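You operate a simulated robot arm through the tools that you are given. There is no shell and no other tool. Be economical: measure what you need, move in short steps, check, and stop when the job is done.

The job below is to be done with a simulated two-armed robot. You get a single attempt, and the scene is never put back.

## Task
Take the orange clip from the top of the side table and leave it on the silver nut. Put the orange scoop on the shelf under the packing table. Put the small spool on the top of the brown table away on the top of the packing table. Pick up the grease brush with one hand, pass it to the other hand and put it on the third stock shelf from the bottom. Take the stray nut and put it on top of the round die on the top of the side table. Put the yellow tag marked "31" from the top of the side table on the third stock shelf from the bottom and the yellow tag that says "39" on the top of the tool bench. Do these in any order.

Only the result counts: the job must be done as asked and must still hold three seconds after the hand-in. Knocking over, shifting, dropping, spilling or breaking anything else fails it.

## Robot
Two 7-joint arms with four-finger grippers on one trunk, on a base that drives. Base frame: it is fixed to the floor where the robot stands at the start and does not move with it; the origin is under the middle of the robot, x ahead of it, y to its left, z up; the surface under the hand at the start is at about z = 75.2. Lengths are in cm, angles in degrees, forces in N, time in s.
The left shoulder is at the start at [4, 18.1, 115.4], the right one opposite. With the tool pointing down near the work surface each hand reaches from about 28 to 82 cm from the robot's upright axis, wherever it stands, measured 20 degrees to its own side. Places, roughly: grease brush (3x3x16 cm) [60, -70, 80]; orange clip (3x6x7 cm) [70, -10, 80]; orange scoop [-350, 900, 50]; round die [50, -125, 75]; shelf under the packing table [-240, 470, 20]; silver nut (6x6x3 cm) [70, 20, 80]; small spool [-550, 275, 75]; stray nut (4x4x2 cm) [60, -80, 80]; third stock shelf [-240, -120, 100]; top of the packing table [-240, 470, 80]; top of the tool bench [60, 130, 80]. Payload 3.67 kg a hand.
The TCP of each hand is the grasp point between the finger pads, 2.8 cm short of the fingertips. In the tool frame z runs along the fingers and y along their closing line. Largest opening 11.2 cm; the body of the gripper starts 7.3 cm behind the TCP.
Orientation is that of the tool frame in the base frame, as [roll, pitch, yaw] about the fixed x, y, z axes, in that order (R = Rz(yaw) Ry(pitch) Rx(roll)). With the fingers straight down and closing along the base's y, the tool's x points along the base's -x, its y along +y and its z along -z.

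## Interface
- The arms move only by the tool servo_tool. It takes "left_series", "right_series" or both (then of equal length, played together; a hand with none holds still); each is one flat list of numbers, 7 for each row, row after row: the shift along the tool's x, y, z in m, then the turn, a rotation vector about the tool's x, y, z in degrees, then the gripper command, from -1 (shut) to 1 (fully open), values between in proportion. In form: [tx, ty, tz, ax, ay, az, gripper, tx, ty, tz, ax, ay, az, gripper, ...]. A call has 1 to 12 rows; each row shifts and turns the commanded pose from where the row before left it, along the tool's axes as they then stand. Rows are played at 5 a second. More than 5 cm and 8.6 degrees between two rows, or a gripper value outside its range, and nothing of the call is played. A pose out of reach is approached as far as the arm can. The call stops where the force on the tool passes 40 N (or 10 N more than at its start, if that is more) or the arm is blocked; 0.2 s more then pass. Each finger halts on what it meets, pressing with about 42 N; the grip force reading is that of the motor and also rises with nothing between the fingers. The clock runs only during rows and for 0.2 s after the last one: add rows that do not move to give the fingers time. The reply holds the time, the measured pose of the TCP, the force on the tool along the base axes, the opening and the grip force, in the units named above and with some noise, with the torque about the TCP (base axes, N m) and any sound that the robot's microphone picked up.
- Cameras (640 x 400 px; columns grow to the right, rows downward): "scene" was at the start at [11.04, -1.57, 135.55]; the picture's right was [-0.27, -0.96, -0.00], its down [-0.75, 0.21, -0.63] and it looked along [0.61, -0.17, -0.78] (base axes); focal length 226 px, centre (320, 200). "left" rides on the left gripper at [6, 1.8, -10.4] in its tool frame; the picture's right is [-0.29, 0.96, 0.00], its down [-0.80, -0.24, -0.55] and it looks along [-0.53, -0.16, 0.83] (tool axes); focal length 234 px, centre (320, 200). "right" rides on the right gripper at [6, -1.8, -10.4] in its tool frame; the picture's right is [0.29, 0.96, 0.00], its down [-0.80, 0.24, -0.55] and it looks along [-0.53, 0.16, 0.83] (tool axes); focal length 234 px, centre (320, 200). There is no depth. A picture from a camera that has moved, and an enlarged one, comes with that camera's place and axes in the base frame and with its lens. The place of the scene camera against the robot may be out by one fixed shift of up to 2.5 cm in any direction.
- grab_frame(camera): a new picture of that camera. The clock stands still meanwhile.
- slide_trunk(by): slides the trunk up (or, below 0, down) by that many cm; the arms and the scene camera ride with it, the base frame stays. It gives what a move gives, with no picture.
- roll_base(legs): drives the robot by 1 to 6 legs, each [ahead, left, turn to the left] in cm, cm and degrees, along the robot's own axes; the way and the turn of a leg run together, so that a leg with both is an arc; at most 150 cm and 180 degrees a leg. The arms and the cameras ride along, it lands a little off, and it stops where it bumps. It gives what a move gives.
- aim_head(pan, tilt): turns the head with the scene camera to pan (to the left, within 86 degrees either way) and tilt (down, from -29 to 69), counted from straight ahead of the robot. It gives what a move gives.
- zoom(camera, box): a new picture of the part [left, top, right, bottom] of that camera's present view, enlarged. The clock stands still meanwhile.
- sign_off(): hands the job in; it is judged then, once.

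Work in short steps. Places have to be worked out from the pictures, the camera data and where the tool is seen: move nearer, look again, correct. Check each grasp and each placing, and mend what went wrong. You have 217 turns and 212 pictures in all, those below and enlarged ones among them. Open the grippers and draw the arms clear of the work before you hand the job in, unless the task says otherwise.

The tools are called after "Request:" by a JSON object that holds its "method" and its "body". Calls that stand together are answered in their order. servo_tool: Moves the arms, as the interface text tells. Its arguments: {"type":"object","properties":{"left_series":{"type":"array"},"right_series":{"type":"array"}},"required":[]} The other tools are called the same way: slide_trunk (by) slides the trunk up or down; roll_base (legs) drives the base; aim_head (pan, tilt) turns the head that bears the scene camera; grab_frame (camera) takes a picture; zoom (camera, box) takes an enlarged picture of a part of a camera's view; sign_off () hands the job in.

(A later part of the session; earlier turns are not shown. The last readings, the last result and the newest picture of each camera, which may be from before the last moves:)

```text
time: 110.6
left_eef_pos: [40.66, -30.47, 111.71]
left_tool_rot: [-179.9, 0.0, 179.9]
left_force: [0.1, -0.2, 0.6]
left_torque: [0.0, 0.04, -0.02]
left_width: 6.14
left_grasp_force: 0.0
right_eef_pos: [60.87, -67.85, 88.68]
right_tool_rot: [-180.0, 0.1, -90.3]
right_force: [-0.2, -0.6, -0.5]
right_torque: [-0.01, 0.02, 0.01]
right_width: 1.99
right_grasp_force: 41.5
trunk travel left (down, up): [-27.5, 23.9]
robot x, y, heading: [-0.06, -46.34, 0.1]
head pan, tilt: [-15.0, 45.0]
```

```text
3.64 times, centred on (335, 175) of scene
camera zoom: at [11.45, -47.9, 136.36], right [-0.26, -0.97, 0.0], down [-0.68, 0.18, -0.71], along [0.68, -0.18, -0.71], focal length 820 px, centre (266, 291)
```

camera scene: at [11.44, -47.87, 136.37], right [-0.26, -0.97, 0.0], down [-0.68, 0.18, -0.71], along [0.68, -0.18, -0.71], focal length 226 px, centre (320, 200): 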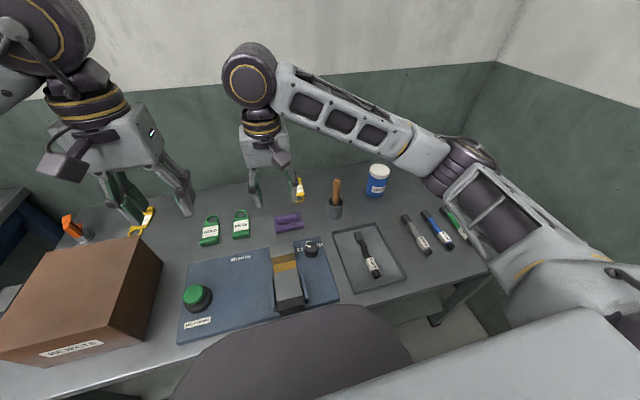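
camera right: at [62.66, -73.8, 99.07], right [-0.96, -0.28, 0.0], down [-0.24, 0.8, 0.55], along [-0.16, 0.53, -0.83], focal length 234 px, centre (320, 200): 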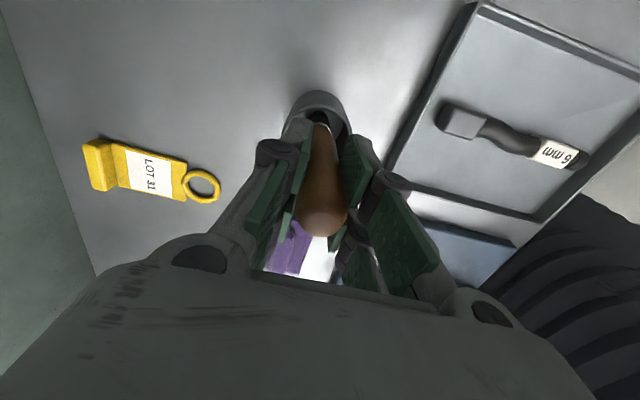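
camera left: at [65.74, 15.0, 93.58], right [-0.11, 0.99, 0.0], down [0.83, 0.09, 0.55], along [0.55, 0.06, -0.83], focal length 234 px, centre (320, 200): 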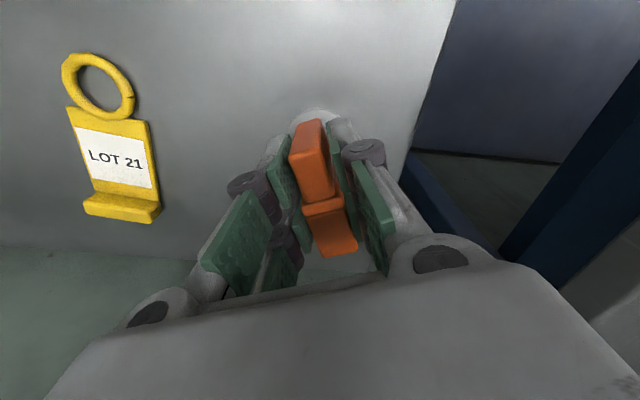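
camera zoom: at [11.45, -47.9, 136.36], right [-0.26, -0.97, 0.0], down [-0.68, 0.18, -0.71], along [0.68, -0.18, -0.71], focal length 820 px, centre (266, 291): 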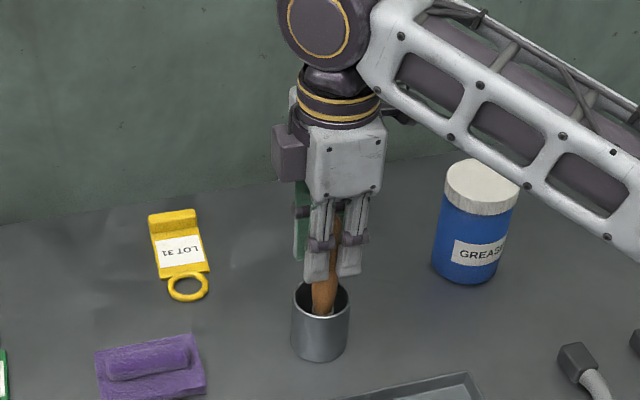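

Handle gripped (2.0 cm). Lift straight up out of the cup and check the cup stays.

Request:
{"method": "servo_tool", "body": {"right_series": [0, 0, -0.02, 0, 0, 0, -1, 0, 0, -0.03, 0, 0, 0, -1, 0, 0, -0.03, 0, 0, 0, -1, 0, 0, -0.03, 0, 0, 0, -1, 0, 0, -0.035, 0, 0, 0, -1, 0, 0, -0.04, 0, 0, 0, -1]}}

Request:
{"method": "zoom", "body": {"camera": "scene", "box": [250, 80, 420, 230]}}

```text
time: 112.0
left_eef_pos: [40.57, -30.43, 111.69]
left_tool_rot: [-179.9, 0.0, -180.0]
left_force: [0.1, 0.2, 0.4]
left_torque: [-0.04, -0.01, -0.01]
left_width: 6.18
left_grasp_force: 0.0
right_eef_pos: [60.94, -67.71, 107.43]
right_tool_rot: [180.0, 0.1, -90.4]
right_force: [0.0, -0.8, -0.9]
right_torque: [0.0, -0.01, 0.02]
right_width: 1.99
right_grasp_force: 42.3
trunk travel left (down, up): [-27.5, 23.9]
robot x, y, heading: [-0.04, -46.13, -0.1]
head pan, tilt: [-15.0, 45.0]
```

```text
2.67 times, centred on (335, 155) of scene
camera zoom: at [11.37, -47.85, 136.37], right [-0.26, -0.97, 0.0], down [-0.68, 0.18, -0.71], along [0.68, -0.18, -0.71], focal length 601 px, centre (280, 320)
```

zoom: 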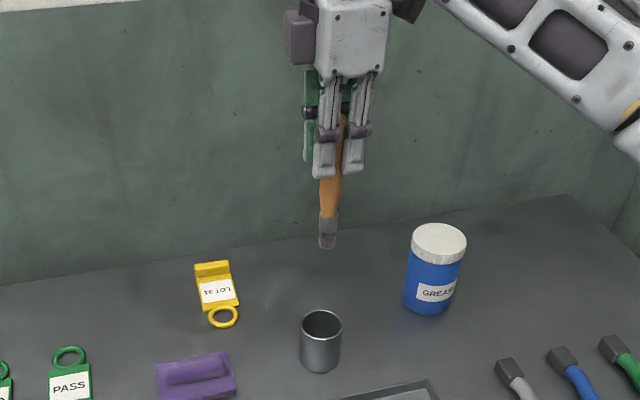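

Brush is out, cup undisturbed. Bring the brush near the middle tilted 45° toward the left, while the left hand yaws for the hand-over.

Request:
{"method": "servo_tool", "body": {"right_series": [-0.034, 0.0275, -0.019, 0, 0, 0, -1, -0.034, 0.0275, -0.019, 0, 0, 0, -1, -0.034, 0.0275, -0.019, 0, 0, 0, -1, -0.034, 0.0275, -0.019, 0, 0, 0, -1, 0, 0, 0, 0, -8, 0, -1, 0, 0, 0, 0, -8, 0, -1, 0, 0, 0, 0, -8, 0, -1, 0, 0, 0, 0, -8, 0, -1, 0, 0, 0, 0, -8, 0, -1, 0, 0, 0, 0, -5, 0, -1, 0, 0, 0, 0, 0, 0, -1], "left_series": [0, 0.02, 0, 0, 0, 8.2, 0.1, 0, 0.02, 0, 0, 0, 8.2, 0.1, 0, 0.02, 0, 0, 0, 8.2, 0.1, 0, 0.02, 0, 0, 0, 8.2, 0.1, 0, 0, 0, 0, 0, 8.2, 0.1, 0, 0, 0, 0, 0, 8.2, 0.1, 0, 0, 0, 0, 0, 8.2, 0.1, 0, 0, 0, 0, 0, 8.2, 0.1, 0, 0, 0, 0, 0, 8.2, 0.1, 0, 0, 0, 0, 0, 8.2, 0.1, 0, 0, 0, 0, 0, 8, 0.1]}}

Request:
{"method": "servo_tool", "body": {"left_series": [0, 0, 0, 0, -8, 0, 0.1, 0, 0, 0, 0, -8, 0, 0.1, 0, 0, 0, 0, -8, 0, 0.1, 0, 0, 0, 0, -8, 0, 0.1, 0, 0, 0, 0, -8, 0, 0.1, 0, 0, 0, 0, -5, 0, 0.1]}}

Request:
{"method": "grab_frame", "body": {"camera": "scene"}}

Request:
{"method": "grab_frame", "body": {"camera": "left"}}

```text
time: 114.4
left_eef_pos: [30.34, -35.31, 111.57]
left_tool_rot: [-180.0, -0.1, 90.2]
left_force: [-0.5, -0.1, 0.1]
left_torque: [0.03, 0.0, 0.0]
left_width: 6.17
left_grasp_force: 0.1
left hand out of reach, approached as far as the arm can: row 8, 9, 10, 11
right_eef_pos: [49.88, -54.34, 114.83]
right_tool_rot: [-180.0, 45.1, -90.2]
right_force: [0.4, 0.7, -0.5]
right_torque: [0.01, 0.02, 0.01]
right_width: 1.96
right_grasp_force: 41.7
trunk travel left (down, up): [-27.5, 23.9]
robot x, y, heading: [0.48, -46.45, -0.1]
head pan, tilt: [-15.0, 45.0]
```

```text
time: 115.8
left_eef_pos: [28.04, -36.18, 117.1]
left_tool_rot: [-179.8, 45.0, 90.2]
left_force: [0.4, 0.6, 1.2]
left_torque: [0.0, -0.04, 0.0]
left_width: 6.14
left_grasp_force: 0.0
left hand out of reach, approached as far as the arm can: row 1, 2, 3, 4, 5, 6
right_eef_pos: [49.99, -54.3, 114.81]
right_tool_rot: [-180.0, 45.0, -90.4]
right_force: [0.1, 0.6, -0.9]
right_torque: [-0.01, 0.04, -0.02]
right_width: 1.97
right_grasp_force: 42.2
trunk travel left (down, up): [-27.5, 23.9]
robot x, y, heading: [-0.48, -46.6, 0.1]
head pan, tilt: [-15.0, 45.0]
```

```text
119 pictures are left
camera scene: at [11.44, -47.91, 136.37], right [-0.26, -0.97, 0.0], down [-0.68, 0.18, -0.71], along [0.68, -0.18, -0.71], focal length 226 px, centre (320, 200)
```

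scene: 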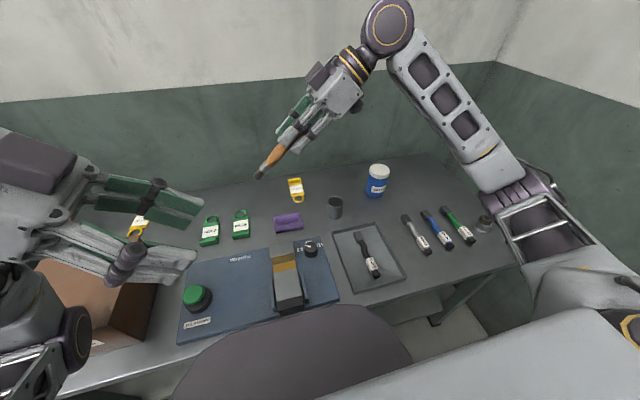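

```text
118 pictures are left
camera left: at [29.98, -24.62, 120.34], right [0.96, -0.2, 0.2], down [-0.24, -0.17, 0.96], along [-0.16, -0.96, -0.21], focal length 234 px, centre (320, 200)
```

left: 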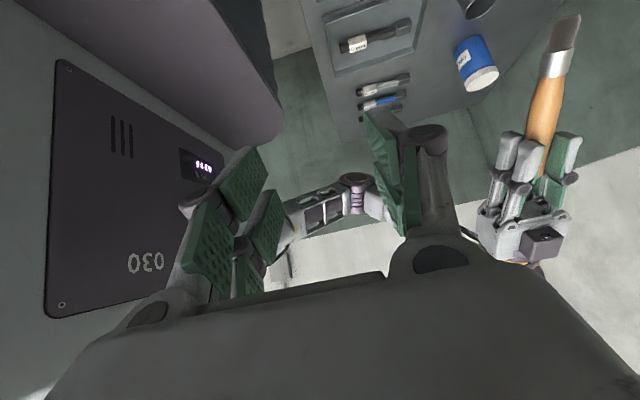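

Both orientations reached. Move the left hand to a stand-off point up-left of the brush's middle (≈[49.3,-49.7,110.2]).

Request:
{"method": "servo_tool", "body": {"left_series": [-0.0093, 0.0426, 0.001, 0, 0, 0, 0.43, -0.0093, 0.0426, 0.001, 0, 0, 0, 0.43, -0.0093, 0.0426, 0.001, 0, 0, 0, 0.43, -0.0093, 0.0426, 0.001, 0, 0, 0, 0.43, -0.0093, 0.0426, 0.001, 0, 0, 0, 0.43, 0, 0, 0, 0, 0, 0, 0.43]}}

Request:
{"method": "grab_frame", "body": {"camera": "left"}}

Request:
{"method": "grab_frame", "body": {"camera": "scene"}}

```text
time: 117.2
left_eef_pos: [34.73, -40.44, 126.15]
left_tool_rot: [-179.7, 45.0, 90.3]
left_force: [0.4, -0.2, 0.4]
left_torque: [-0.01, 0.0, -0.01]
left_width: 8.02
left_grasp_force: 0.0
left hand out of reach, approached as far as the arm can: row 1, 2, 3, 4, 5
right_eef_pos: [49.94, -54.17, 114.84]
right_tool_rot: [180.0, 45.0, -90.3]
right_force: [-0.3, -0.3, -1.3]
right_torque: [-0.05, -0.02, 0.02]
right_width: 1.96
right_grasp_force: 42.2
trunk travel left (down, up): [-27.5, 23.9]
robot x, y, heading: [-0.08, -46.23, 0.0]
head pan, tilt: [-15.0, 45.0]
```

```text
117 pictures are left
camera left: at [36.56, -28.81, 129.28], right [0.96, -0.2, 0.2], down [-0.24, -0.17, 0.96], along [-0.16, -0.96, -0.21], focal length 234 px, centre (320, 200)
```

left: 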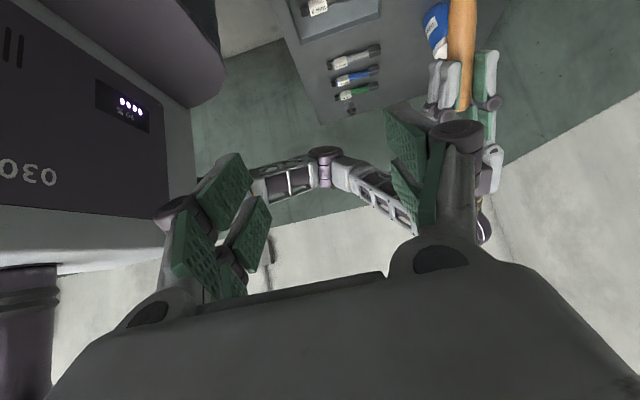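

```text
116 pictures are left
camera scene: at [11.44, -47.89, 136.36], right [-0.26, -0.97, 0.0], down [-0.68, 0.18, -0.71], along [0.68, -0.18, -0.71], focal length 226 px, centre (320, 200)
```

scene: 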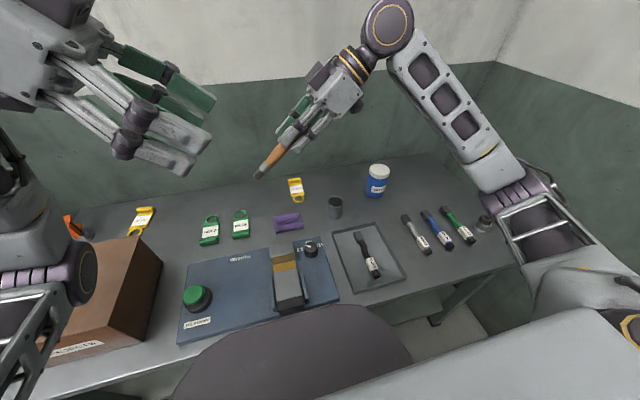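

The left arm is in an awkward configuration from tilting too close to the body. Back out: move it out and left first, as the right arm was when it tilted.

Request:
{"method": "servo_tool", "body": {"left_series": [0, 0.04, -0.02, 0, 0, 0, 0.43, 0, 0.04, -0.02, 0, 0, 0, 0.43, 0, 0.04, 0, 0, 0, 0, 0.43, 0, 0.04, 0, 0, 0, 0, 0.43]}}

```text
time: 118.2
left_eef_pos: [36.02, -40.85, 130.49]
left_tool_rot: [-179.9, 45.0, 90.3]
left_force: [-0.3, -0.4, -0.5]
left_torque: [0.0, 0.0, 0.02]
left_width: 8.0
left_grasp_force: 0.1
left hand out of reach, approached as far as the arm can: row 1, 2, 3, 4
right_eef_pos: [49.91, -54.27, 114.99]
right_tool_rot: [180.0, 44.9, -90.2]
right_force: [0.3, -0.3, -0.3]
right_torque: [-0.01, -0.01, -0.01]
right_width: 1.95
right_grasp_force: 42.2
trunk travel left (down, up): [-27.5, 23.9]
robot x, y, heading: [-0.41, -46.29, -0.2]
head pan, tilt: [-15.0, 45.0]
```

Undo the tilt first, then extend out, then re-tilt.

Request:
{"method": "servo_tool", "body": {"left_series": [0, 0, 0, 0, 8, 0, 0.43, 0, 0, 0, 0, 8, 0, 0.43, 0, 0, 0, 0, 8, 0, 0.43, 0, 0, 0, 0, 8, 0, 0.43, 0, 0, 0, 0, 8, 0, 0.43, 0, 0, 0, 0, 5, 0, 0.43, 0, 0.03, 0.03, 0, 0, 0, 0.43, 0, 0.03, 0.03, 0, 0, 0, 0.43, 0.03, 0.03, 0, 0, 0, 0, 0.43, 0.03, 0.03, 0, 0, 0, 0, 0.43, 0.03, 0.03, 0, 0, 0, 0, 0.43]}}

Request:
{"method": "grab_frame", "body": {"camera": "scene"}}

```text
time: 120.6
left_eef_pos: [33.05, -40.88, 119.34]
left_tool_rot: [180.0, 0.1, 90.2]
left_force: [1.1, -0.3, 0.3]
left_torque: [0.0, 0.0, -0.01]
left_width: 7.98
left_grasp_force: 0.1
left hand out of reach, approached as far as the arm can: row 2, 3, 4, 5, 6, 7, 8, 9, 10, 11
right_eef_pos: [49.94, -54.1, 114.93]
right_tool_rot: [-179.9, 45.1, -90.3]
right_force: [0.2, 1.1, -1.2]
right_torque: [-0.02, 0.01, 0.0]
right_width: 1.94
right_grasp_force: 42.4
trunk travel left (down, up): [-27.5, 23.9]
robot x, y, heading: [-0.09, -46.15, -0.2]
head pan, tilt: [-15.0, 45.0]
```

```text
115 pictures are left
camera scene: at [11.4, -47.88, 136.37], right [-0.26, -0.97, 0.0], down [-0.68, 0.18, -0.71], along [0.68, -0.18, -0.71], focal length 226 px, centre (320, 200)
```

scene: 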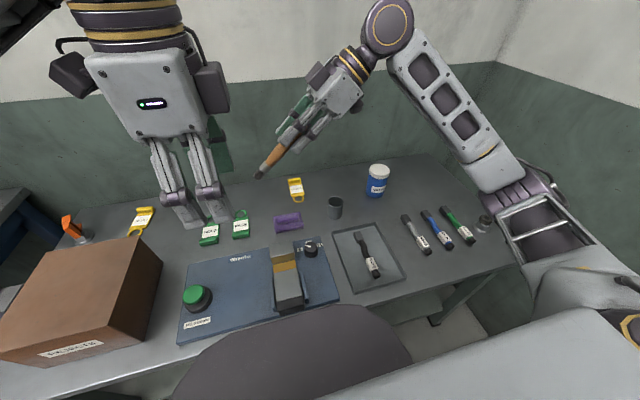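

Unwind the yaw as well to return to the normal configuration.

Request:
{"method": "servo_tool", "body": {"left_series": [0, 0, 0, 0, 0, -8.2, 0.43, 0, 0, 0, 0, 0, -8.2, 0.43, 0, 0, 0, 0, 0, -8.2, 0.43, 0, 0, 0, 0, 0, -8.2, 0.43, 0, 0, 0, 0, 0, -8.2, 0.43, 0, 0, 0, 0, 0, -8.2, 0.43, 0, 0, 0, 0, 0, -8.2, 0.43, 0, 0, 0, 0, 0, -8.2, 0.43, 0, 0, 0, 0, 0, -8.2, 0.43, 0, 0, 0, 0, 0, -8.2, 0.43, 0, 0, 0, 0, 0, -8, 0.43]}}

Request:
{"method": "servo_tool", "body": {"left_series": [-0.04, 0.02, 0, 0, 0, 0, 0.43, -0.04, 0.02, 0, 0, 0, 0, 0.43, -0.04, 0.02, 0, 0, 0, 0, 0.43, -0.04, 0.02, 0, 0, 0, 0, 0.43, -0.04, 0.02, 0, 0, 0, 0, 0.43, -0.04, 0.02, 0, 0, 0, 0, 0.43]}}

```text
time: 123.0
left_eef_pos: [32.96, -40.9, 119.35]
left_tool_rot: [-179.9, 0.0, -179.8]
left_force: [0.0, -0.4, -0.5]
left_torque: [0.01, -0.01, -0.02]
left_width: 8.04
left_grasp_force: 0.1
right_eef_pos: [49.91, -54.21, 114.86]
right_tool_rot: [-180.0, 45.0, -90.4]
right_force: [-0.7, 0.0, -0.6]
right_torque: [-0.01, 0.0, -0.01]
right_width: 1.93
right_grasp_force: 41.7
trunk travel left (down, up): [-27.5, 23.9]
robot x, y, heading: [-0.01, -46.63, 0.3]
head pan, tilt: [-15.0, 45.0]
```

```text
time: 124.4
left_eef_pos: [57.36, -28.86, 119.27]
left_tool_rot: [-179.9, -0.1, 180.0]
left_force: [0.8, 0.6, 0.6]
left_torque: [-0.02, 0.02, 0.0]
left_width: 8.01
left_grasp_force: 0.1
right_eef_pos: [50.01, -54.13, 114.77]
right_tool_rot: [-180.0, 45.1, -90.3]
right_force: [1.1, 0.1, -0.9]
right_torque: [-0.01, -0.01, 0.03]
right_width: 1.96
right_grasp_force: 41.8
trunk travel left (down, up): [-27.5, 23.9]
robot x, y, heading: [0.24, -46.12, -0.1]
head pan, tilt: [-15.0, 45.0]
```

Free again. Place the left hand at the mirror of the right arm's successful pose, then yaw and tilt there.

Request:
{"method": "servo_tool", "body": {"left_series": [0, 0.045, 0.02, 0, 0, 0, 0.43, 0, 0.045, 0.02, 0, 0, 8.2, 0.43, 0, 0, 0.02, 0, 0, 8.2, 0.43, 0, 0, 0.02, 0, 0, 8.2, 0.43, 0, 0, 0.02, 0, 0, 8.2, 0.43, 0, 0, 0, 0, 0, 8.2, 0.43, 0, 0, 0, 0, 0, 8.2, 0.43, 0, 0, 0, 0, 0, 8.2, 0.43, 0, 0, 0, 0, 0, 8.2, 0.43, 0, 0, 0, 0, 0, 8.2, 0.43, 0, 0, 0, 0, 0, 8.2, 0.43, 0, 0, 0, 0, 0, 8, 0.43]}}

Request:
{"method": "servo_tool", "body": {"left_series": [0, 0, 0, 0, -8, 0, 0.43, 0, 0, 0, 0, -8, 0, 0.43, 0, 0, 0, 0, -8, 0, 0.43, 0, 0, 0, 0, -8, 0, 0.43, 0, 0, 0, 0, -8, 0, 0.43, 0, 0, 0, 0, -5, 0, 0.43]}}

```text
time: 127.0
left_eef_pos: [52.8, -21.39, 108.33]
left_tool_rot: [179.4, -0.2, 135.6]
left_force: [0.6, -1.1, -0.2]
left_torque: [0.0, -0.01, 0.0]
left_width: 8.01
left_grasp_force: 0.0
left hand out of reach, approached as far as the arm can: row 6, 7, 8, 9, 10, 11, 12
right_eef_pos: [49.85, -54.2, 114.79]
right_tool_rot: [-179.9, 45.0, -90.3]
right_force: [-0.3, 0.0, -0.2]
right_torque: [-0.06, 0.02, -0.01]
right_width: 1.94
right_grasp_force: 41.7
trunk travel left (down, up): [-27.5, 23.9]
robot x, y, heading: [-0.14, -46.63, -0.0]
head pan, tilt: [-15.0, 45.0]
```

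```text
time: 128.4
left_eef_pos: [49.08, -18.7, 108.43]
left_tool_rot: [-176.0, 30.1, 142.9]
left_force: [-0.6, 0.3, 0.4]
left_torque: [0.0, 0.01, -0.04]
left_width: 8.0
left_grasp_force: 0.0
left hand out of reach, approached as far as the arm can: row 1, 2, 3, 4, 5
right_eef_pos: [49.84, -54.13, 115.02]
right_tool_rot: [-179.8, 44.8, -90.3]
right_force: [-0.3, 0.2, -1.0]
right_torque: [-0.05, -0.08, 0.01]
right_width: 1.95
right_grasp_force: 41.9
trunk travel left (down, up): [-27.5, 23.9]
robot x, y, heading: [0.31, -46.66, -0.1]
head pan, tilt: [-15.0, 45.0]
```

The left wrist won't yaw that way. New plan: the right hand will point forward holding the brush horizontally along x, and the left hand (straight down, closing along y) takes it from above. Reset both orientations.

Request:
{"method": "servo_tool", "body": {"left_series": [0, 0, 0, -4, 0, 0, 0.43, 0, 0, 0, 0, 7.5, 0, 0.43, 0, 0, 0, 0, 7.5, 0, 0.43, 0, 0, 0, 0, 7.5, 0, 0.43, 0, 0, 0, 0, 7.5, 0, 0.43, 0, 0, 0, 0, 0, -7.4, 0.43, 0, 0, 0, 0, 0, -7.4, 0.43, 0, 0, 0, 0, 0, -7.4, 0.43, 0, 0, 0, 0, 0, -7.4, 0.43, 0, 0, 0, 0, 0, -7.4, 0.43, 0, 0, 0, 0, 0, 0, 0.43], "right_series": [0, 0, 0, 0, 8, 0, -1, 0, 0, 0, 0, 8, 0, -1, 0, 0, 0, 0, 8, 0, -1, 0, 0, 0, 0, 8, 0, -1, 0, 0, 0, 0, 8, 0, -1, 0, 0, 0, 0, 5, 0, -1, 0, 0, 0, 0, 0, 8.2, -1, 0, 0, 0, 0, 0, 8.2, -1, 0, 0, 0, 0, 0, 8.2, -1, 0, 0, 0, 0, 0, 8.2, -1, 0, 0, 0, 0, 0, 8.2, -1]}}

Request:
{"method": "servo_tool", "body": {"right_series": [0, 0, 0, 0, 0, 8.2, -1, 0, 0, 0, 0, 0, 8.2, -1, 0, 0, 0, 0, 0, 8.2, -1, 0, 0, 0, 0, 0, 8.2, -1, 0, 0, 0, 0, 0, 8.2, -1, 0, 0, 0, 0, 0, 8.3, -1, 0, 0, -0.02, 0, 0, 0, -1]}}

Request:
{"method": "servo_tool", "body": {"right_series": [0, 0, 0, 0, -8.2, 0, -1, 0, 0, 0, 0, -8.2, 0, -1, 0, 0, 0, 0, -8.2, 0, -1, 0, 0, 0, 0, -8.2, 0, -1, 0, 0, 0, 0, -8.2, 0, -1, 0, 0, 0, 0, -8.2, 0, -1, 0, 0, 0, 0, -8.2, 0, -1, 0, 0, 0, 0, -8.2, 0, -1, 0, 0, 0, 0, -8.2, 0, -1, 0, 0, 0, 0, -8.2, 0, -1, 0, 0, 0, 0, -8, 0, -1]}}

Request:
{"method": "grab_frame", "body": {"camera": "scene"}}

```text
time: 130.8
left_eef_pos: [49.27, -18.74, 108.24]
left_tool_rot: [-180.0, 0.0, -180.0]
left_force: [0.3, 0.3, 0.9]
left_torque: [0.03, 0.0, 0.0]
left_width: 8.01
left_grasp_force: 0.1
right_eef_pos: [49.84, -54.25, 114.86]
right_tool_rot: [180.0, -0.1, -131.4]
right_force: [0.2, -0.1, -0.5]
right_torque: [0.01, -0.01, 0.01]
right_width: 1.97
right_grasp_force: 41.8
trunk travel left (down, up): [-27.5, 23.9]
robot x, y, heading: [-0.31, -46.17, -0.1]
head pan, tilt: [-15.0, 45.0]
```

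```text
time: 132.4
left_eef_pos: [49.2, -18.68, 108.25]
left_tool_rot: [180.0, 0.0, 179.9]
left_force: [-0.4, -0.5, 0.2]
left_torque: [0.02, -0.01, 0.05]
left_width: 8.01
left_grasp_force: 0.0
right_eef_pos: [49.91, -54.18, 116.67]
right_tool_rot: [-179.9, 0.1, 179.2]
right_force: [0.7, 0.9, -1.5]
right_torque: [0.01, -0.01, -0.01]
right_width: 1.95
right_grasp_force: 42.2
trunk travel left (down, up): [-27.5, 23.9]
robot x, y, heading: [-0.52, -46.56, -0.1]
head pan, tilt: [-15.0, 45.0]
```

```text
time: 134.8
left_eef_pos: [49.25, -18.73, 108.26]
left_tool_rot: [179.9, 0.0, 179.9]
left_force: [-0.4, -0.9, -0.7]
left_torque: [-0.01, -0.04, 0.0]
left_width: 8.02
left_grasp_force: 0.1
right_eef_pos: [49.83, -54.23, 116.9]
right_tool_rot: [-17.7, 89.8, -18.2]
right_force: [0.5, 0.1, -1.0]
right_torque: [0.0, 0.01, 0.01]
right_width: 1.96
right_grasp_force: 42.4
trunk travel left (down, up): [-27.5, 23.9]
robot x, y, heading: [0.28, -46.83, -0.2]
head pan, tilt: [-15.0, 45.0]
```

```text
114 pictures are left
camera scene: at [11.43, -47.93, 136.37], right [-0.26, -0.97, 0.0], down [-0.68, 0.18, -0.71], along [0.68, -0.18, -0.71], focal length 226 px, centre (320, 200)
```

scene: 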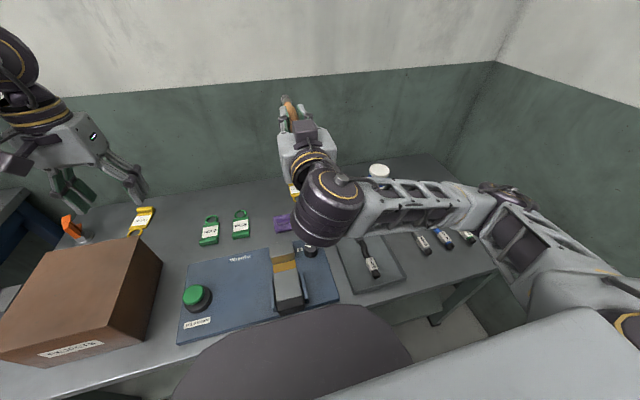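

Right hand points forward with the brush along x. Raise the left hand and bring it above the brush's middle (≈[56.3,-53.5]).

Request:
{"method": "servo_tool", "body": {"left_series": [0, 0, -0.048, 0, 0, 0, 0.43, 0, 0, -0.048, 0, 0, 0, 0.43, 0, 0, -0.048, 0, 0, 0, 0.43, -0.009, -0.0435, -0.012, 0, 0, 0, 0.43, -0.009, -0.0435, -0.012, 0, 0, 0, 0.43, -0.009, -0.0435, -0.012, 0, 0, 0, 0.43, -0.009, -0.0435, -0.012, 0, 0, 0, 0.43, -0.009, -0.0435, -0.012, 0, 0, 0, 0.43, -0.009, -0.0435, -0.012, 0, 0, 0, 0.43, -0.009, -0.0435, -0.012, 0, 0, 0, 0.43, -0.009, -0.0435, -0.012, 0, 0, 0, 0.43, 0, 0, 0, 0, 0, 0, 0.43]}}

Request:
{"method": "grab_frame", "body": {"camera": "left"}}

Request:
{"method": "grab_frame", "body": {"camera": "scene"}}

```text
time: 137.4
left_eef_pos: [56.61, -53.11, 132.47]
left_tool_rot: [179.9, 0.1, 180.0]
left_force: [0.8, 0.5, -0.4]
left_torque: [-0.07, 0.02, -0.05]
left_width: 8.01
left_grasp_force: 0.1
right_eef_pos: [49.91, -53.99, 116.82]
right_tool_rot: [-89.1, 89.9, -89.8]
right_force: [-0.1, 0.6, -0.2]
right_torque: [0.02, 0.04, -0.06]
right_width: 1.93
right_grasp_force: 42.4
trunk travel left (down, up): [-27.5, 23.9]
robot x, y, heading: [-0.11, -46.27, -0.0]
head pan, tilt: [-15.0, 45.0]
```

```text
113 pictures are left
camera left: at [50.53, -51.34, 142.95], right [0.29, 0.96, 0.0], down [0.8, -0.24, 0.55], along [0.53, -0.16, -0.83], focal length 234 px, centre (320, 200)
```

left: 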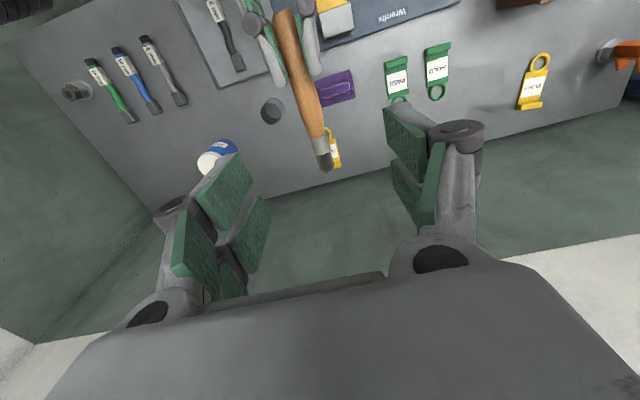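

```text
112 pictures are left
camera scene: at [11.47, -47.7, 136.36], right [-0.26, -0.97, 0.0], down [-0.68, 0.18, -0.71], along [0.68, -0.18, -0.71], focal length 226 px, centre (320, 200)
```

scene: 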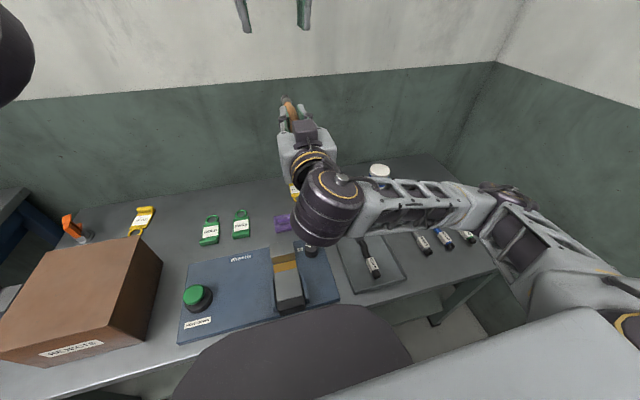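

Brush lies along x at y≈-53.85 (x 47.3–62.5). Lower the left hand onto it at x≈55.7 and close.

Request:
{"method": "servo_tool", "body": {"left_series": [0.009, -0.0075, 0.02, 0, 0, 0, 0.43, 0, 0, 0.045, 0, 0, 0, 0.43, 0, 0, 0.045, 0, 0, 0, 0.43, 0, 0, 0.045, 0, 0, 0, 0.43, 0, 0, 0, 0, 0, 0, 0.43]}}

Request:
{"method": "grab_frame", "body": {"camera": "left"}}

```text
time: 138.6
left_eef_pos: [55.31, -54.47, 116.98]
left_tool_rot: [179.8, 0.0, 179.9]
left_force: [-0.5, -0.7, -0.2]
left_torque: [0.02, -0.03, 0.0]
left_width: 8.01
left_grasp_force: 0.1
right_eef_pos: [49.69, -54.31, 116.9]
right_tool_rot: [173.6, 90.0, 173.0]
right_force: [-1.5, 0.1, -0.5]
right_torque: [-0.02, 0.05, 0.0]
right_width: 1.95
right_grasp_force: 41.8
trunk travel left (down, up): [-27.5, 23.9]
robot x, y, heading: [-0.03, -46.37, 0.2]
head pan, tilt: [-15.0, 45.0]
```

```text
111 pictures are left
camera left: at [49.44, -52.48, 127.4], right [0.29, 0.96, 0.0], down [0.8, -0.24, 0.55], along [0.53, -0.16, -0.83], focal length 234 px, centre (320, 200)
```

left: 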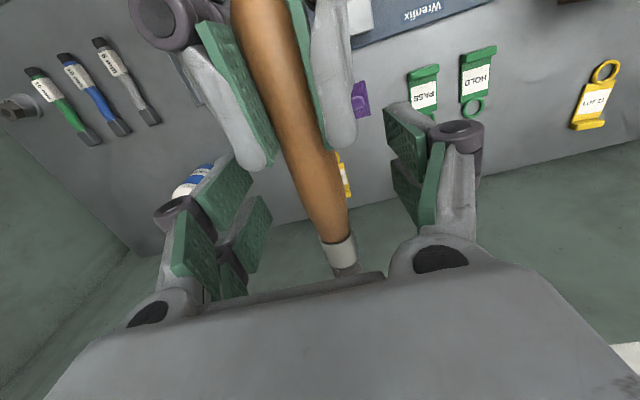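

Brush is between the left fingers, clear of the right tips. Close the left hand.

Request:
{"method": "servo_tool", "body": {"left_series": [0, 0, 0, 0, 0, 0, -1, 0, 0, 0, 0, 0, 0, -1, 0, 0, 0, 0, 0, 0, -1, 0, 0, 0, 0, 0, 0, -1]}}

```text
time: 139.6
left_eef_pos: [55.27, -54.23, 116.95]
left_tool_rot: [179.9, -0.1, 179.8]
left_force: [-0.2, 4.5, 0.0]
left_torque: [-0.02, 0.01, -0.9]
left_width: 2.11
left_grasp_force: 41.9
right_eef_pos: [49.81, -54.21, 116.84]
right_tool_rot: [-14.6, 90.0, -15.2]
right_force: [0.0, -3.8, -0.4]
right_torque: [-0.01, 0.0, 0.65]
right_width: 1.92
right_grasp_force: 42.1
trunk travel left (down, up): [-27.5, 23.9]
robot x, y, heading: [0.01, -45.9, -0.1]
head pan, tilt: [-15.0, 45.0]
```

Both hands hold it; open the right hand and back it straight off.

Request:
{"method": "servo_tool", "body": {"right_series": [0, 0, 0, 0, 0, 0, -0.1, 0, 0, 0, 0, 0, 0, -0.1, 0, 0, 0, 0, 0, 0, -0.1, 0, 0, -0.03, 0, 0, 0, -0.1, 0, 0, -0.03, 0, 0, 0, -0.1, 0, 0, -0.03, 0, 0, 0, -0.1, 0, 0, -0.03, 0, 0, 0, -0.1]}}

Request:
{"method": "grab_frame", "body": {"camera": "left"}}

```text
time: 140.8
left_eef_pos: [55.56, -53.67, 117.07]
left_tool_rot: [179.3, -0.3, -180.0]
left_force: [0.6, 19.1, 0.5]
left_torque: [0.08, 0.14, -1.24]
left_width: 2.11
left_grasp_force: 41.9
right_eef_pos: [47.25, -51.72, 117.29]
right_tool_rot: [-104.6, 89.9, -106.6]
right_force: [0.6, -18.9, -1.4]
right_torque: [-0.1, -0.06, -0.28]
right_width: 5.98
right_grasp_force: 8.2
right hand out of reach, approached as far as the arm can: row 4, 5, 6
trunk travel left (down, up): [-27.5, 23.9]
robot x, y, heading: [-0.18, -46.17, 0.0]
head pan, tilt: [-15.0, 45.0]
stopped in row 6 (left hand): the force on the tool passed its limit at 42 N (the readings are from after the stop); the commanded pose is now the measured one
```

```text
110 pictures are left
camera left: at [49.64, -51.98, 127.46], right [0.29, 0.96, 0.01], down [0.8, -0.25, 0.55], along [0.53, -0.15, -0.84], focal length 234 px, centre (320, 200)
```

left: 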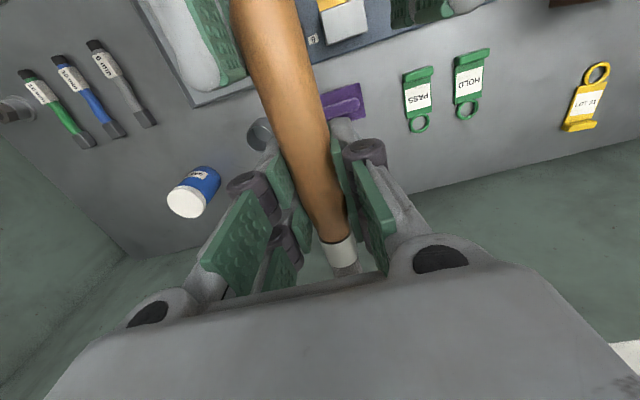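

The right arm couldn't back up and drifted sideways against the brush. Re-centre it by −2.2 cm in y, then slide the left hand forward with the brush instead.

Request:
{"method": "servo_tool", "body": {"right_series": [0, -0.012, 0, 0, 0, 0, 0.3, 0, -0.011, 0, 0, 0, 0, 0.3, 0, 0, 0, 0, 0, 0, 0.3, 0, 0, 0, 0, 0, 0, 0.3, 0, 0, 0, 0, 0, 0, 0.3, 0, 0, 0, 0, 0, 0, 0.3], "left_series": [0, 0, 0, 0, 0, 0, -1, 0, 0, 0, 0, 0, 0, -1, -0.02, 0, 0, 0, 0, 0, -1, -0.03, 0, 0, 0, 0, 0, -1, -0.03, 0, 0, 0, 0, 0, -1, 0, 0, 0, 0, 0, 0, -1]}}

Request:
{"method": "grab_frame", "body": {"camera": "left"}}

```text
time: 142.2
left_eef_pos: [63.57, -53.98, 116.83]
left_tool_rot: [179.5, -0.2, 180.0]
left_force: [-0.5, 1.4, 0.3]
left_torque: [-0.01, -0.01, 0.05]
left_width: 2.08
left_grasp_force: 42.6
right_eef_pos: [48.19, -52.77, 117.36]
right_tool_rot: [-116.5, 89.9, -118.3]
right_force: [0.0, -0.1, 1.1]
right_torque: [-0.02, 0.03, -0.03]
right_width: 7.26
right_grasp_force: 0.0
right hand out of reach, approached as far as the arm can: row 1, 2
trunk travel left (down, up): [-27.5, 23.9]
robot x, y, heading: [-0.67, -46.4, 0.4]
head pan, tilt: [-15.0, 45.0]
```

```text
109 pictures are left
camera left: at [57.63, -52.19, 127.32], right [0.29, 0.96, 0.01], down [0.8, -0.25, 0.55], along [0.53, -0.15, -0.84], focal length 234 px, centre (320, 200)
```

left: 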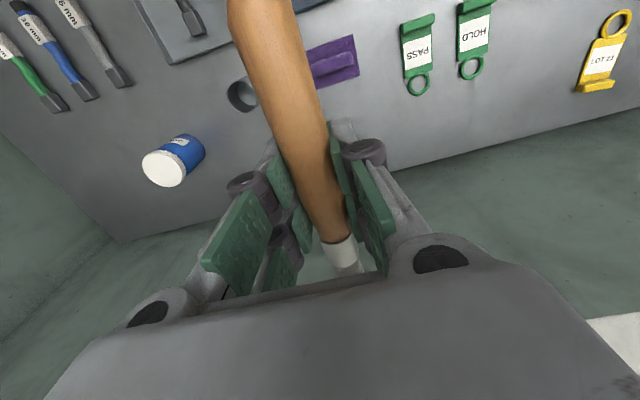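

Brush is in the left hand alone. Swing the left away to the left, and re-point the right hand downward.

Request:
{"method": "servo_tool", "body": {"left_series": [0, 0, -0.03, 0, 0, 0, -1, 0, 0.04, -0.01, 0, 0, 0, -1, 0, 0.04, 0, 0, 0, 0, -1, 0, 0.04, 0, 0, 0, 0, -1, 0.02, 0.04, 0, 0, 0, 0, -1, 0.04, 0.02, 0, 0, 0, 0, -1, 0.04, 0, 0, 0, 0, 0, -1, 0, 0, 0, 0, 0, 0, -1, 0, 0, 0, 0, 0, 0, -1, 0, 0, 0, 0, 0, 0, -1, 0, 0, 0, 0, 0, 0, -1, 0, 0, 0, 0, 0, 0, -1], "right_series": [0, 0, 0, 0, 8.2, 0, 0.3, 0, 0, 0, 0, 8.2, 0, 0.3, 0, 0, 0, 0, 8.2, 0, 0.3, 0, 0, 0, 0, 8.2, 0, 0.3, 0, 0, 0, 0, 8.2, 0, 0.3, 0, 0, 0, 0, 8.2, 0, 0.3, 0, 0, 0, 0, 8.2, 0, 0.3, 0, 0, 0, 0, 8.2, 0, 0.3, 0, 0, 0, 0, 8.2, 0, 0.3, 0, 0, 0, 0, 8.2, 0, 0.3, 0, 0, 0, 0, 8, 0, 0.3, 0, 0, 0, 0, 0, 0, 0.3]}}

Request:
{"method": "grab_frame", "body": {"camera": "right"}}

Request:
{"method": "grab_frame", "body": {"camera": "scene"}}

```text
time: 143.7
left_eef_pos: [56.9, -36.22, 121.09]
left_tool_rot: [179.6, -0.3, 179.9]
left_force: [0.1, -0.2, -1.1]
left_torque: [0.01, 0.02, 0.01]
left_width: 2.06
left_grasp_force: 42.0
right_eef_pos: [55.97, -59.37, 103.24]
right_tool_rot: [-167.1, 39.2, -178.4]
right_force: [0.7, -0.1, 0.2]
right_torque: [-0.01, -0.04, 0.02]
right_width: 7.27
right_grasp_force: 0.0
right hand out of reach, approached as far as the arm can: row 4, 5, 6, 7
trunk travel left (down, up): [-27.5, 23.9]
robot x, y, heading: [-0.13, -46.49, -0.1]
head pan, tilt: [-15.0, 45.0]
stopped in row 7 (right hand): the arm was blocked; the commanded pose is now the measured one
```

```text
108 pictures are left
camera right: at [44.74, -59.09, 107.66], right [-0.11, 0.93, -0.35], down [0.3, 0.37, 0.88], along [0.95, 0.0, -0.32], focal length 234 px, centre (320, 200)
```

right: 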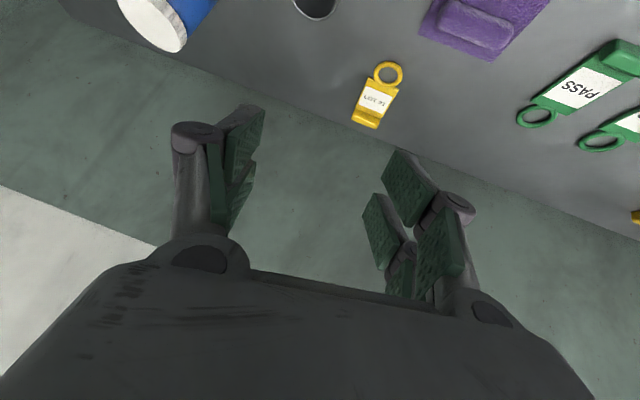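

```text
107 pictures are left
camera scene: at [11.45, -48.05, 136.36], right [-0.26, -0.97, 0.0], down [-0.68, 0.18, -0.71], along [0.68, -0.18, -0.71], focal length 226 px, centre (320, 200)
```

scene: 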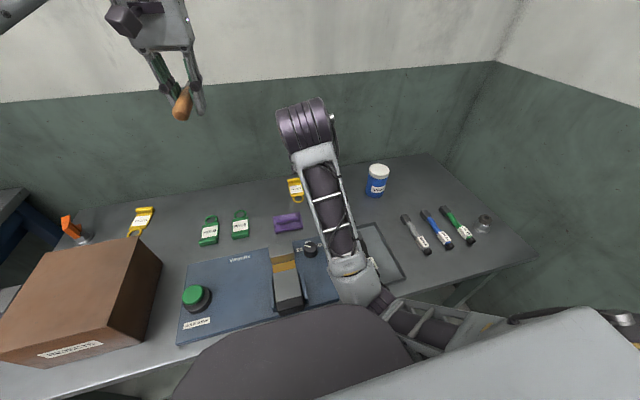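

The right elbow dropped low and got blocked. Raise the right hand and move it forward, levelling it gradually; then check nothing was touched.

Request:
{"method": "servo_tool", "body": {"right_series": [-0.0253, -0.007, -0.0302, 0, 0, 0, 0.3, -0.0253, -0.007, -0.0302, 0, 0, 0, 0.3, -0.031, 0.0046, 0.0248, 0, 0, 0, 0.3]}}

Request:
{"method": "grab_frame", "body": {"camera": "scene"}}

```text
time: 144.3
left_eef_pos: [56.9, -36.22, 121.25]
left_tool_rot: [179.5, -0.3, 179.8]
left_force: [0.3, 0.6, -0.6]
left_torque: [0.01, 0.04, -0.03]
left_width: 2.09
left_grasp_force: 42.2
right_eef_pos: [57.33, -64.68, 106.74]
right_tool_rot: [-157.3, 39.0, -176.7]
right_force: [0.0, -0.1, 0.7]
right_torque: [-0.01, 0.01, 0.0]
right_width: 7.29
right_grasp_force: 0.1
right hand out of reach, approached as far as the arm can: row 2
trunk travel left (down, up): [-27.5, 23.9]
robot x, y, heading: [-0.01, -46.61, 0.2]
head pan, tilt: [-15.0, 45.0]
stopped in row 2 (right hand): the arm was blocked; the commanded pose is now the measured one
```

```text
106 pictures are left
camera scene: at [11.49, -47.93, 136.36], right [-0.26, -0.97, 0.0], down [-0.68, 0.18, -0.71], along [0.68, -0.18, -0.71], focal length 226 px, centre (320, 200)
```

scene: 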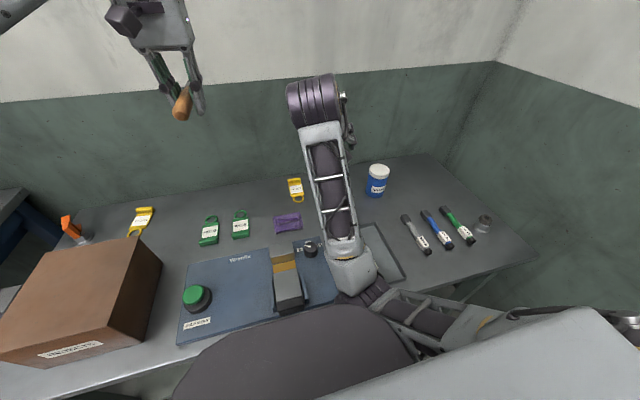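

The right elbow has flipped low. Raise the trunk to lift everything off the table area before untangling.

Request:
{"method": "slide_trunk", "body": {"by": 15}}

Request:
{"method": "grab_frame", "body": {"camera": "scene"}}

```text
time: 146.0
left_eef_pos: [56.82, -36.15, 136.22]
left_tool_rot: [179.5, -0.3, 179.8]
left_force: [-0.4, 0.5, -0.8]
left_torque: [0.02, -0.02, 0.01]
left_width: 2.09
left_grasp_force: 42.0
right_eef_pos: [57.31, -64.64, 121.83]
right_tool_rot: [-157.3, 39.0, -176.6]
right_force: [-0.4, 0.5, 0.0]
right_torque: [-0.01, 0.03, -0.02]
right_width: 7.3
right_grasp_force: 0.1
trunk travel left (down, up): [-42.5, 8.9]
robot x, y, heading: [-0.09, -46.24, -0.3]
head pan, tilt: [-15.0, 45.0]
```

```text
105 pictures are left
camera scene: at [11.46, -47.89, 151.36], right [-0.26, -0.97, 0.0], down [-0.68, 0.18, -0.71], along [0.68, -0.18, -0.71], focal length 226 px, centre (320, 200)
```

scene: 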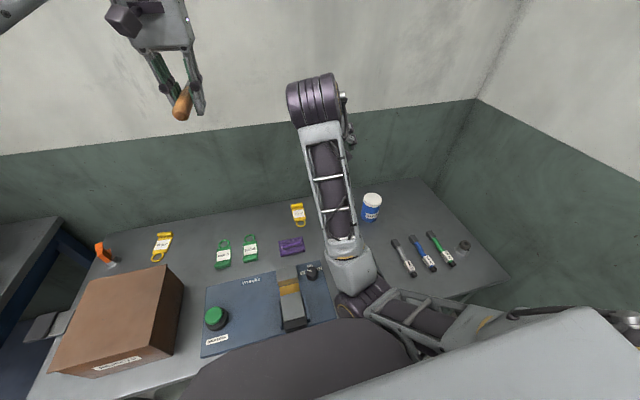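

Nothing on the table was disturbed. Extend the right hand outward (+x, −y) to straighten the arm.

Request:
{"method": "servo_tool", "body": {"right_series": [-0.0149, -0.0272, 0.0245, 0, 0, 0, 0.3, -0.0149, -0.0272, 0.0245, 0, 0, 0, 0.3, -0.0149, -0.0272, 0.0245, 0, 0, 0, 0.3, -0.0149, -0.0272, 0.0245, 0, 0, 0, 0.3, -0.0149, -0.0272, 0.0245, 0, 0, 0, 0.3, -0.0149, -0.0272, 0.0245, 0, 0, 0, 0.3]}}

Request:
{"method": "grab_frame", "body": {"camera": "scene"}}

```text
time: 147.4
left_eef_pos: [56.95, -36.23, 136.23]
left_tool_rot: [179.5, -0.2, 179.7]
left_force: [-0.2, 0.3, -0.8]
left_torque: [0.04, 0.02, -0.01]
left_width: 2.1
left_grasp_force: 41.8
right_eef_pos: [70.1, -84.75, 121.83]
right_tool_rot: [-157.3, 38.9, -176.6]
right_force: [0.2, -0.6, -0.5]
right_torque: [0.04, -0.01, 0.03]
right_width: 7.28
right_grasp_force: 0.1
trunk travel left (down, up): [-42.5, 8.9]
robot x, y, heading: [-0.21, -46.21, 0.0]
head pan, tilt: [-15.0, 45.0]
```

```text
104 pictures are left
camera scene: at [11.51, -48.02, 151.35], right [-0.26, -0.97, 0.0], down [-0.68, 0.18, -0.71], along [0.68, -0.18, -0.71], focal length 226 px, centre (320, 200)
```

scene: 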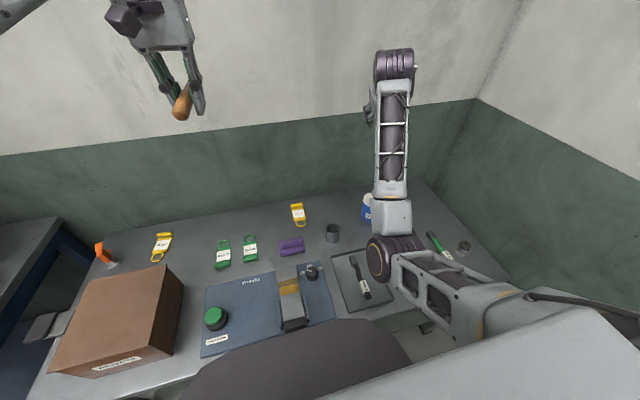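

Now level the right tool back to straight down.

Request:
{"method": "servo_tool", "body": {"right_series": [0, 0, 0, -7.6, 0, 0, 0.3, 0, 0, 0, -7.6, 0, 0, 0.3, 0, 0, 0, -7.5, 0, 0, 0.3, 0, 0, 0, 0, 7.8, 0, 0.3, 0, 0, 0, 0, 7.8, 0, 0.3, 0, 0, 0, 0, 7.8, 0, 0.3, 0, 0, 0, 0, 7.8, 0, 0.3, 0, 0, 0, 0, 7.7, 0, 0.3, 0, 0, 0, 0, 0, 3.4, 0.3]}}

Request:
{"method": "grab_frame", "body": {"camera": "scene"}}

```text
time: 149.4
left_eef_pos: [56.83, -36.12, 136.22]
left_tool_rot: [179.6, -0.2, 179.7]
left_force: [-0.3, 0.7, -0.9]
left_torque: [0.03, -0.03, 0.0]
left_width: 2.1
left_grasp_force: 42.4
right_eef_pos: [69.94, -84.64, 121.9]
right_tool_rot: [-179.9, 0.1, 179.9]
right_force: [-0.1, -0.8, 0.3]
right_torque: [0.06, 0.0, 0.07]
right_width: 7.28
right_grasp_force: 0.1
trunk travel left (down, up): [-42.5, 8.9]
robot x, y, heading: [-0.11, -46.75, -0.4]
head pan, tilt: [-15.0, 45.0]
```

```text
103 pictures are left
camera scene: at [11.43, -47.88, 151.36], right [-0.26, -0.97, 0.0], down [-0.68, 0.18, -0.71], along [0.68, -0.18, -0.71], focal length 226 px, centre (320, 200)
```

scene: 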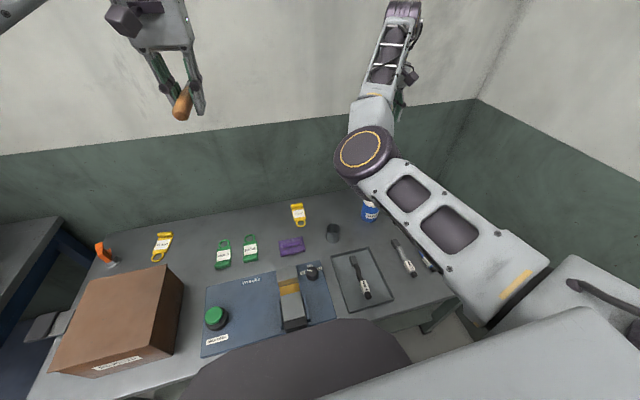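

Back to a normal pose. Move the right hand over tag 31 and look.

Request:
{"method": "servo_tool", "body": {"right_series": [0.005, 0.045, 0, 0, 0, 0, 0.6, 0.005, 0.045, 0, 0, 0, 0, 0.6, 0.005, 0.045, 0, 0, 0, 0, 0.6, 0.005, 0.045, 0, 0, 0, 0, 0.6, 0.005, 0.045, 0, 0, 0, 0, 0.6, 0, 0.045, 0, 0, 0, 0, 0.6, 0, 0, 0.045, 0, 0, 0, 0.6, 0, 0, 0.045, 0, 0, 0, 0.6, 0, 0, 0.045, 0, 0, 0, 0.6, 0, 0, 0.045, 0, 0, 0, 0.6]}}

Request:
{"method": "grab_frame", "body": {"camera": "right"}}

Request:
{"method": "grab_frame", "body": {"camera": "scene"}}

```text
time: 151.6
left_eef_pos: [56.96, -36.08, 136.08]
left_tool_rot: [179.5, -0.3, 179.8]
left_force: [0.8, 0.3, -0.9]
left_torque: [-0.01, 0.02, 0.02]
left_width: 2.05
left_grasp_force: 41.8
right_eef_pos: [74.12, -59.73, 103.44]
right_tool_rot: [179.9, 0.2, 179.9]
right_force: [0.7, 0.4, -0.5]
right_torque: [-0.02, 0.05, -0.01]
right_width: 8.97
right_grasp_force: 0.1
right hand out of reach, approached as far as the arm can: row 2, 3, 4, 5
trunk travel left (down, up): [-42.5, 8.9]
robot x, y, heading: [-0.01, -46.41, -0.1]
head pan, tilt: [-15.0, 45.0]
```

```text
102 pictures are left
camera right: at [68.21, -61.5, 113.81], right [-0.29, 0.96, 0.0], down [0.8, 0.24, 0.56], along [0.53, 0.16, -0.83], focal length 234 px, centre (320, 200)
```

right: 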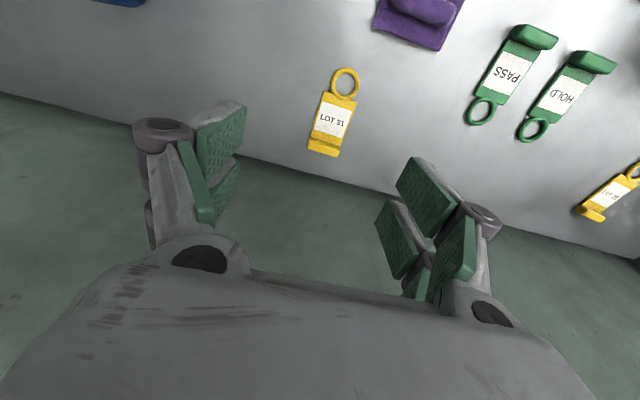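

```text
101 pictures are left
camera scene: at [11.56, -47.98, 151.35], right [-0.26, -0.97, 0.0], down [-0.68, 0.18, -0.71], along [0.68, -0.18, -0.71], focal length 226 px, centre (320, 200)
```

scene: 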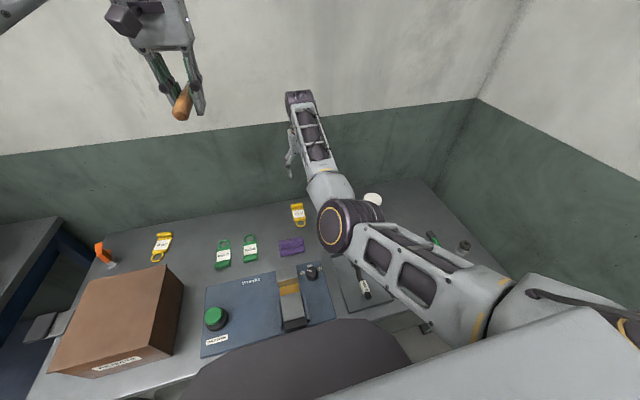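

Tag 31 lip at ≈[81.7,-56.7], axis along x. Extend over it while high (arm nearly straight), then lower by the trunk.

Request:
{"method": "servo_tool", "body": {"right_series": [-0.034, 0.015, 0, 0, 0, 0, 0.6, -0.033, 0.015, 0, 0, 0, 0, 0.6, 0, 0, 0, 0, 0, 0, 0.6]}}

Request:
{"method": "grab_frame", "body": {"camera": "scene"}}

```text
time: 152.4
left_eef_pos: [56.77, -36.17, 136.24]
left_tool_rot: [179.5, -0.3, 179.8]
left_force: [0.6, -0.4, -0.4]
left_torque: [-0.01, -0.03, -0.01]
left_width: 2.12
left_grasp_force: 42.1
right_eef_pos: [77.66, -57.53, 103.29]
right_tool_rot: [-179.9, 0.1, 179.9]
right_force: [-0.4, 0.8, 0.3]
right_torque: [0.0, 0.01, -0.03]
right_width: 8.96
right_grasp_force: 0.1
right hand out of reach, approached as far as the arm can: row 2
trunk travel left (down, up): [-42.5, 8.9]
robot x, y, heading: [-0.22, -45.93, 0.1]
head pan, tilt: [-15.0, 45.0]
```

```text
100 pictures are left
camera scene: at [11.43, -47.89, 151.36], right [-0.26, -0.97, 0.0], down [-0.68, 0.18, -0.71], along [0.68, -0.18, -0.71], focal length 226 px, centre (320, 200)
```

scene: 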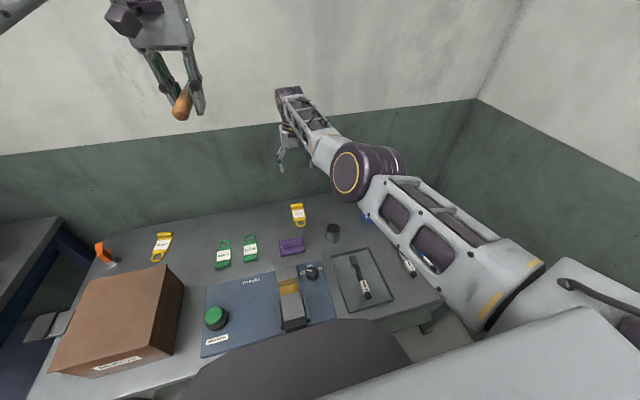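

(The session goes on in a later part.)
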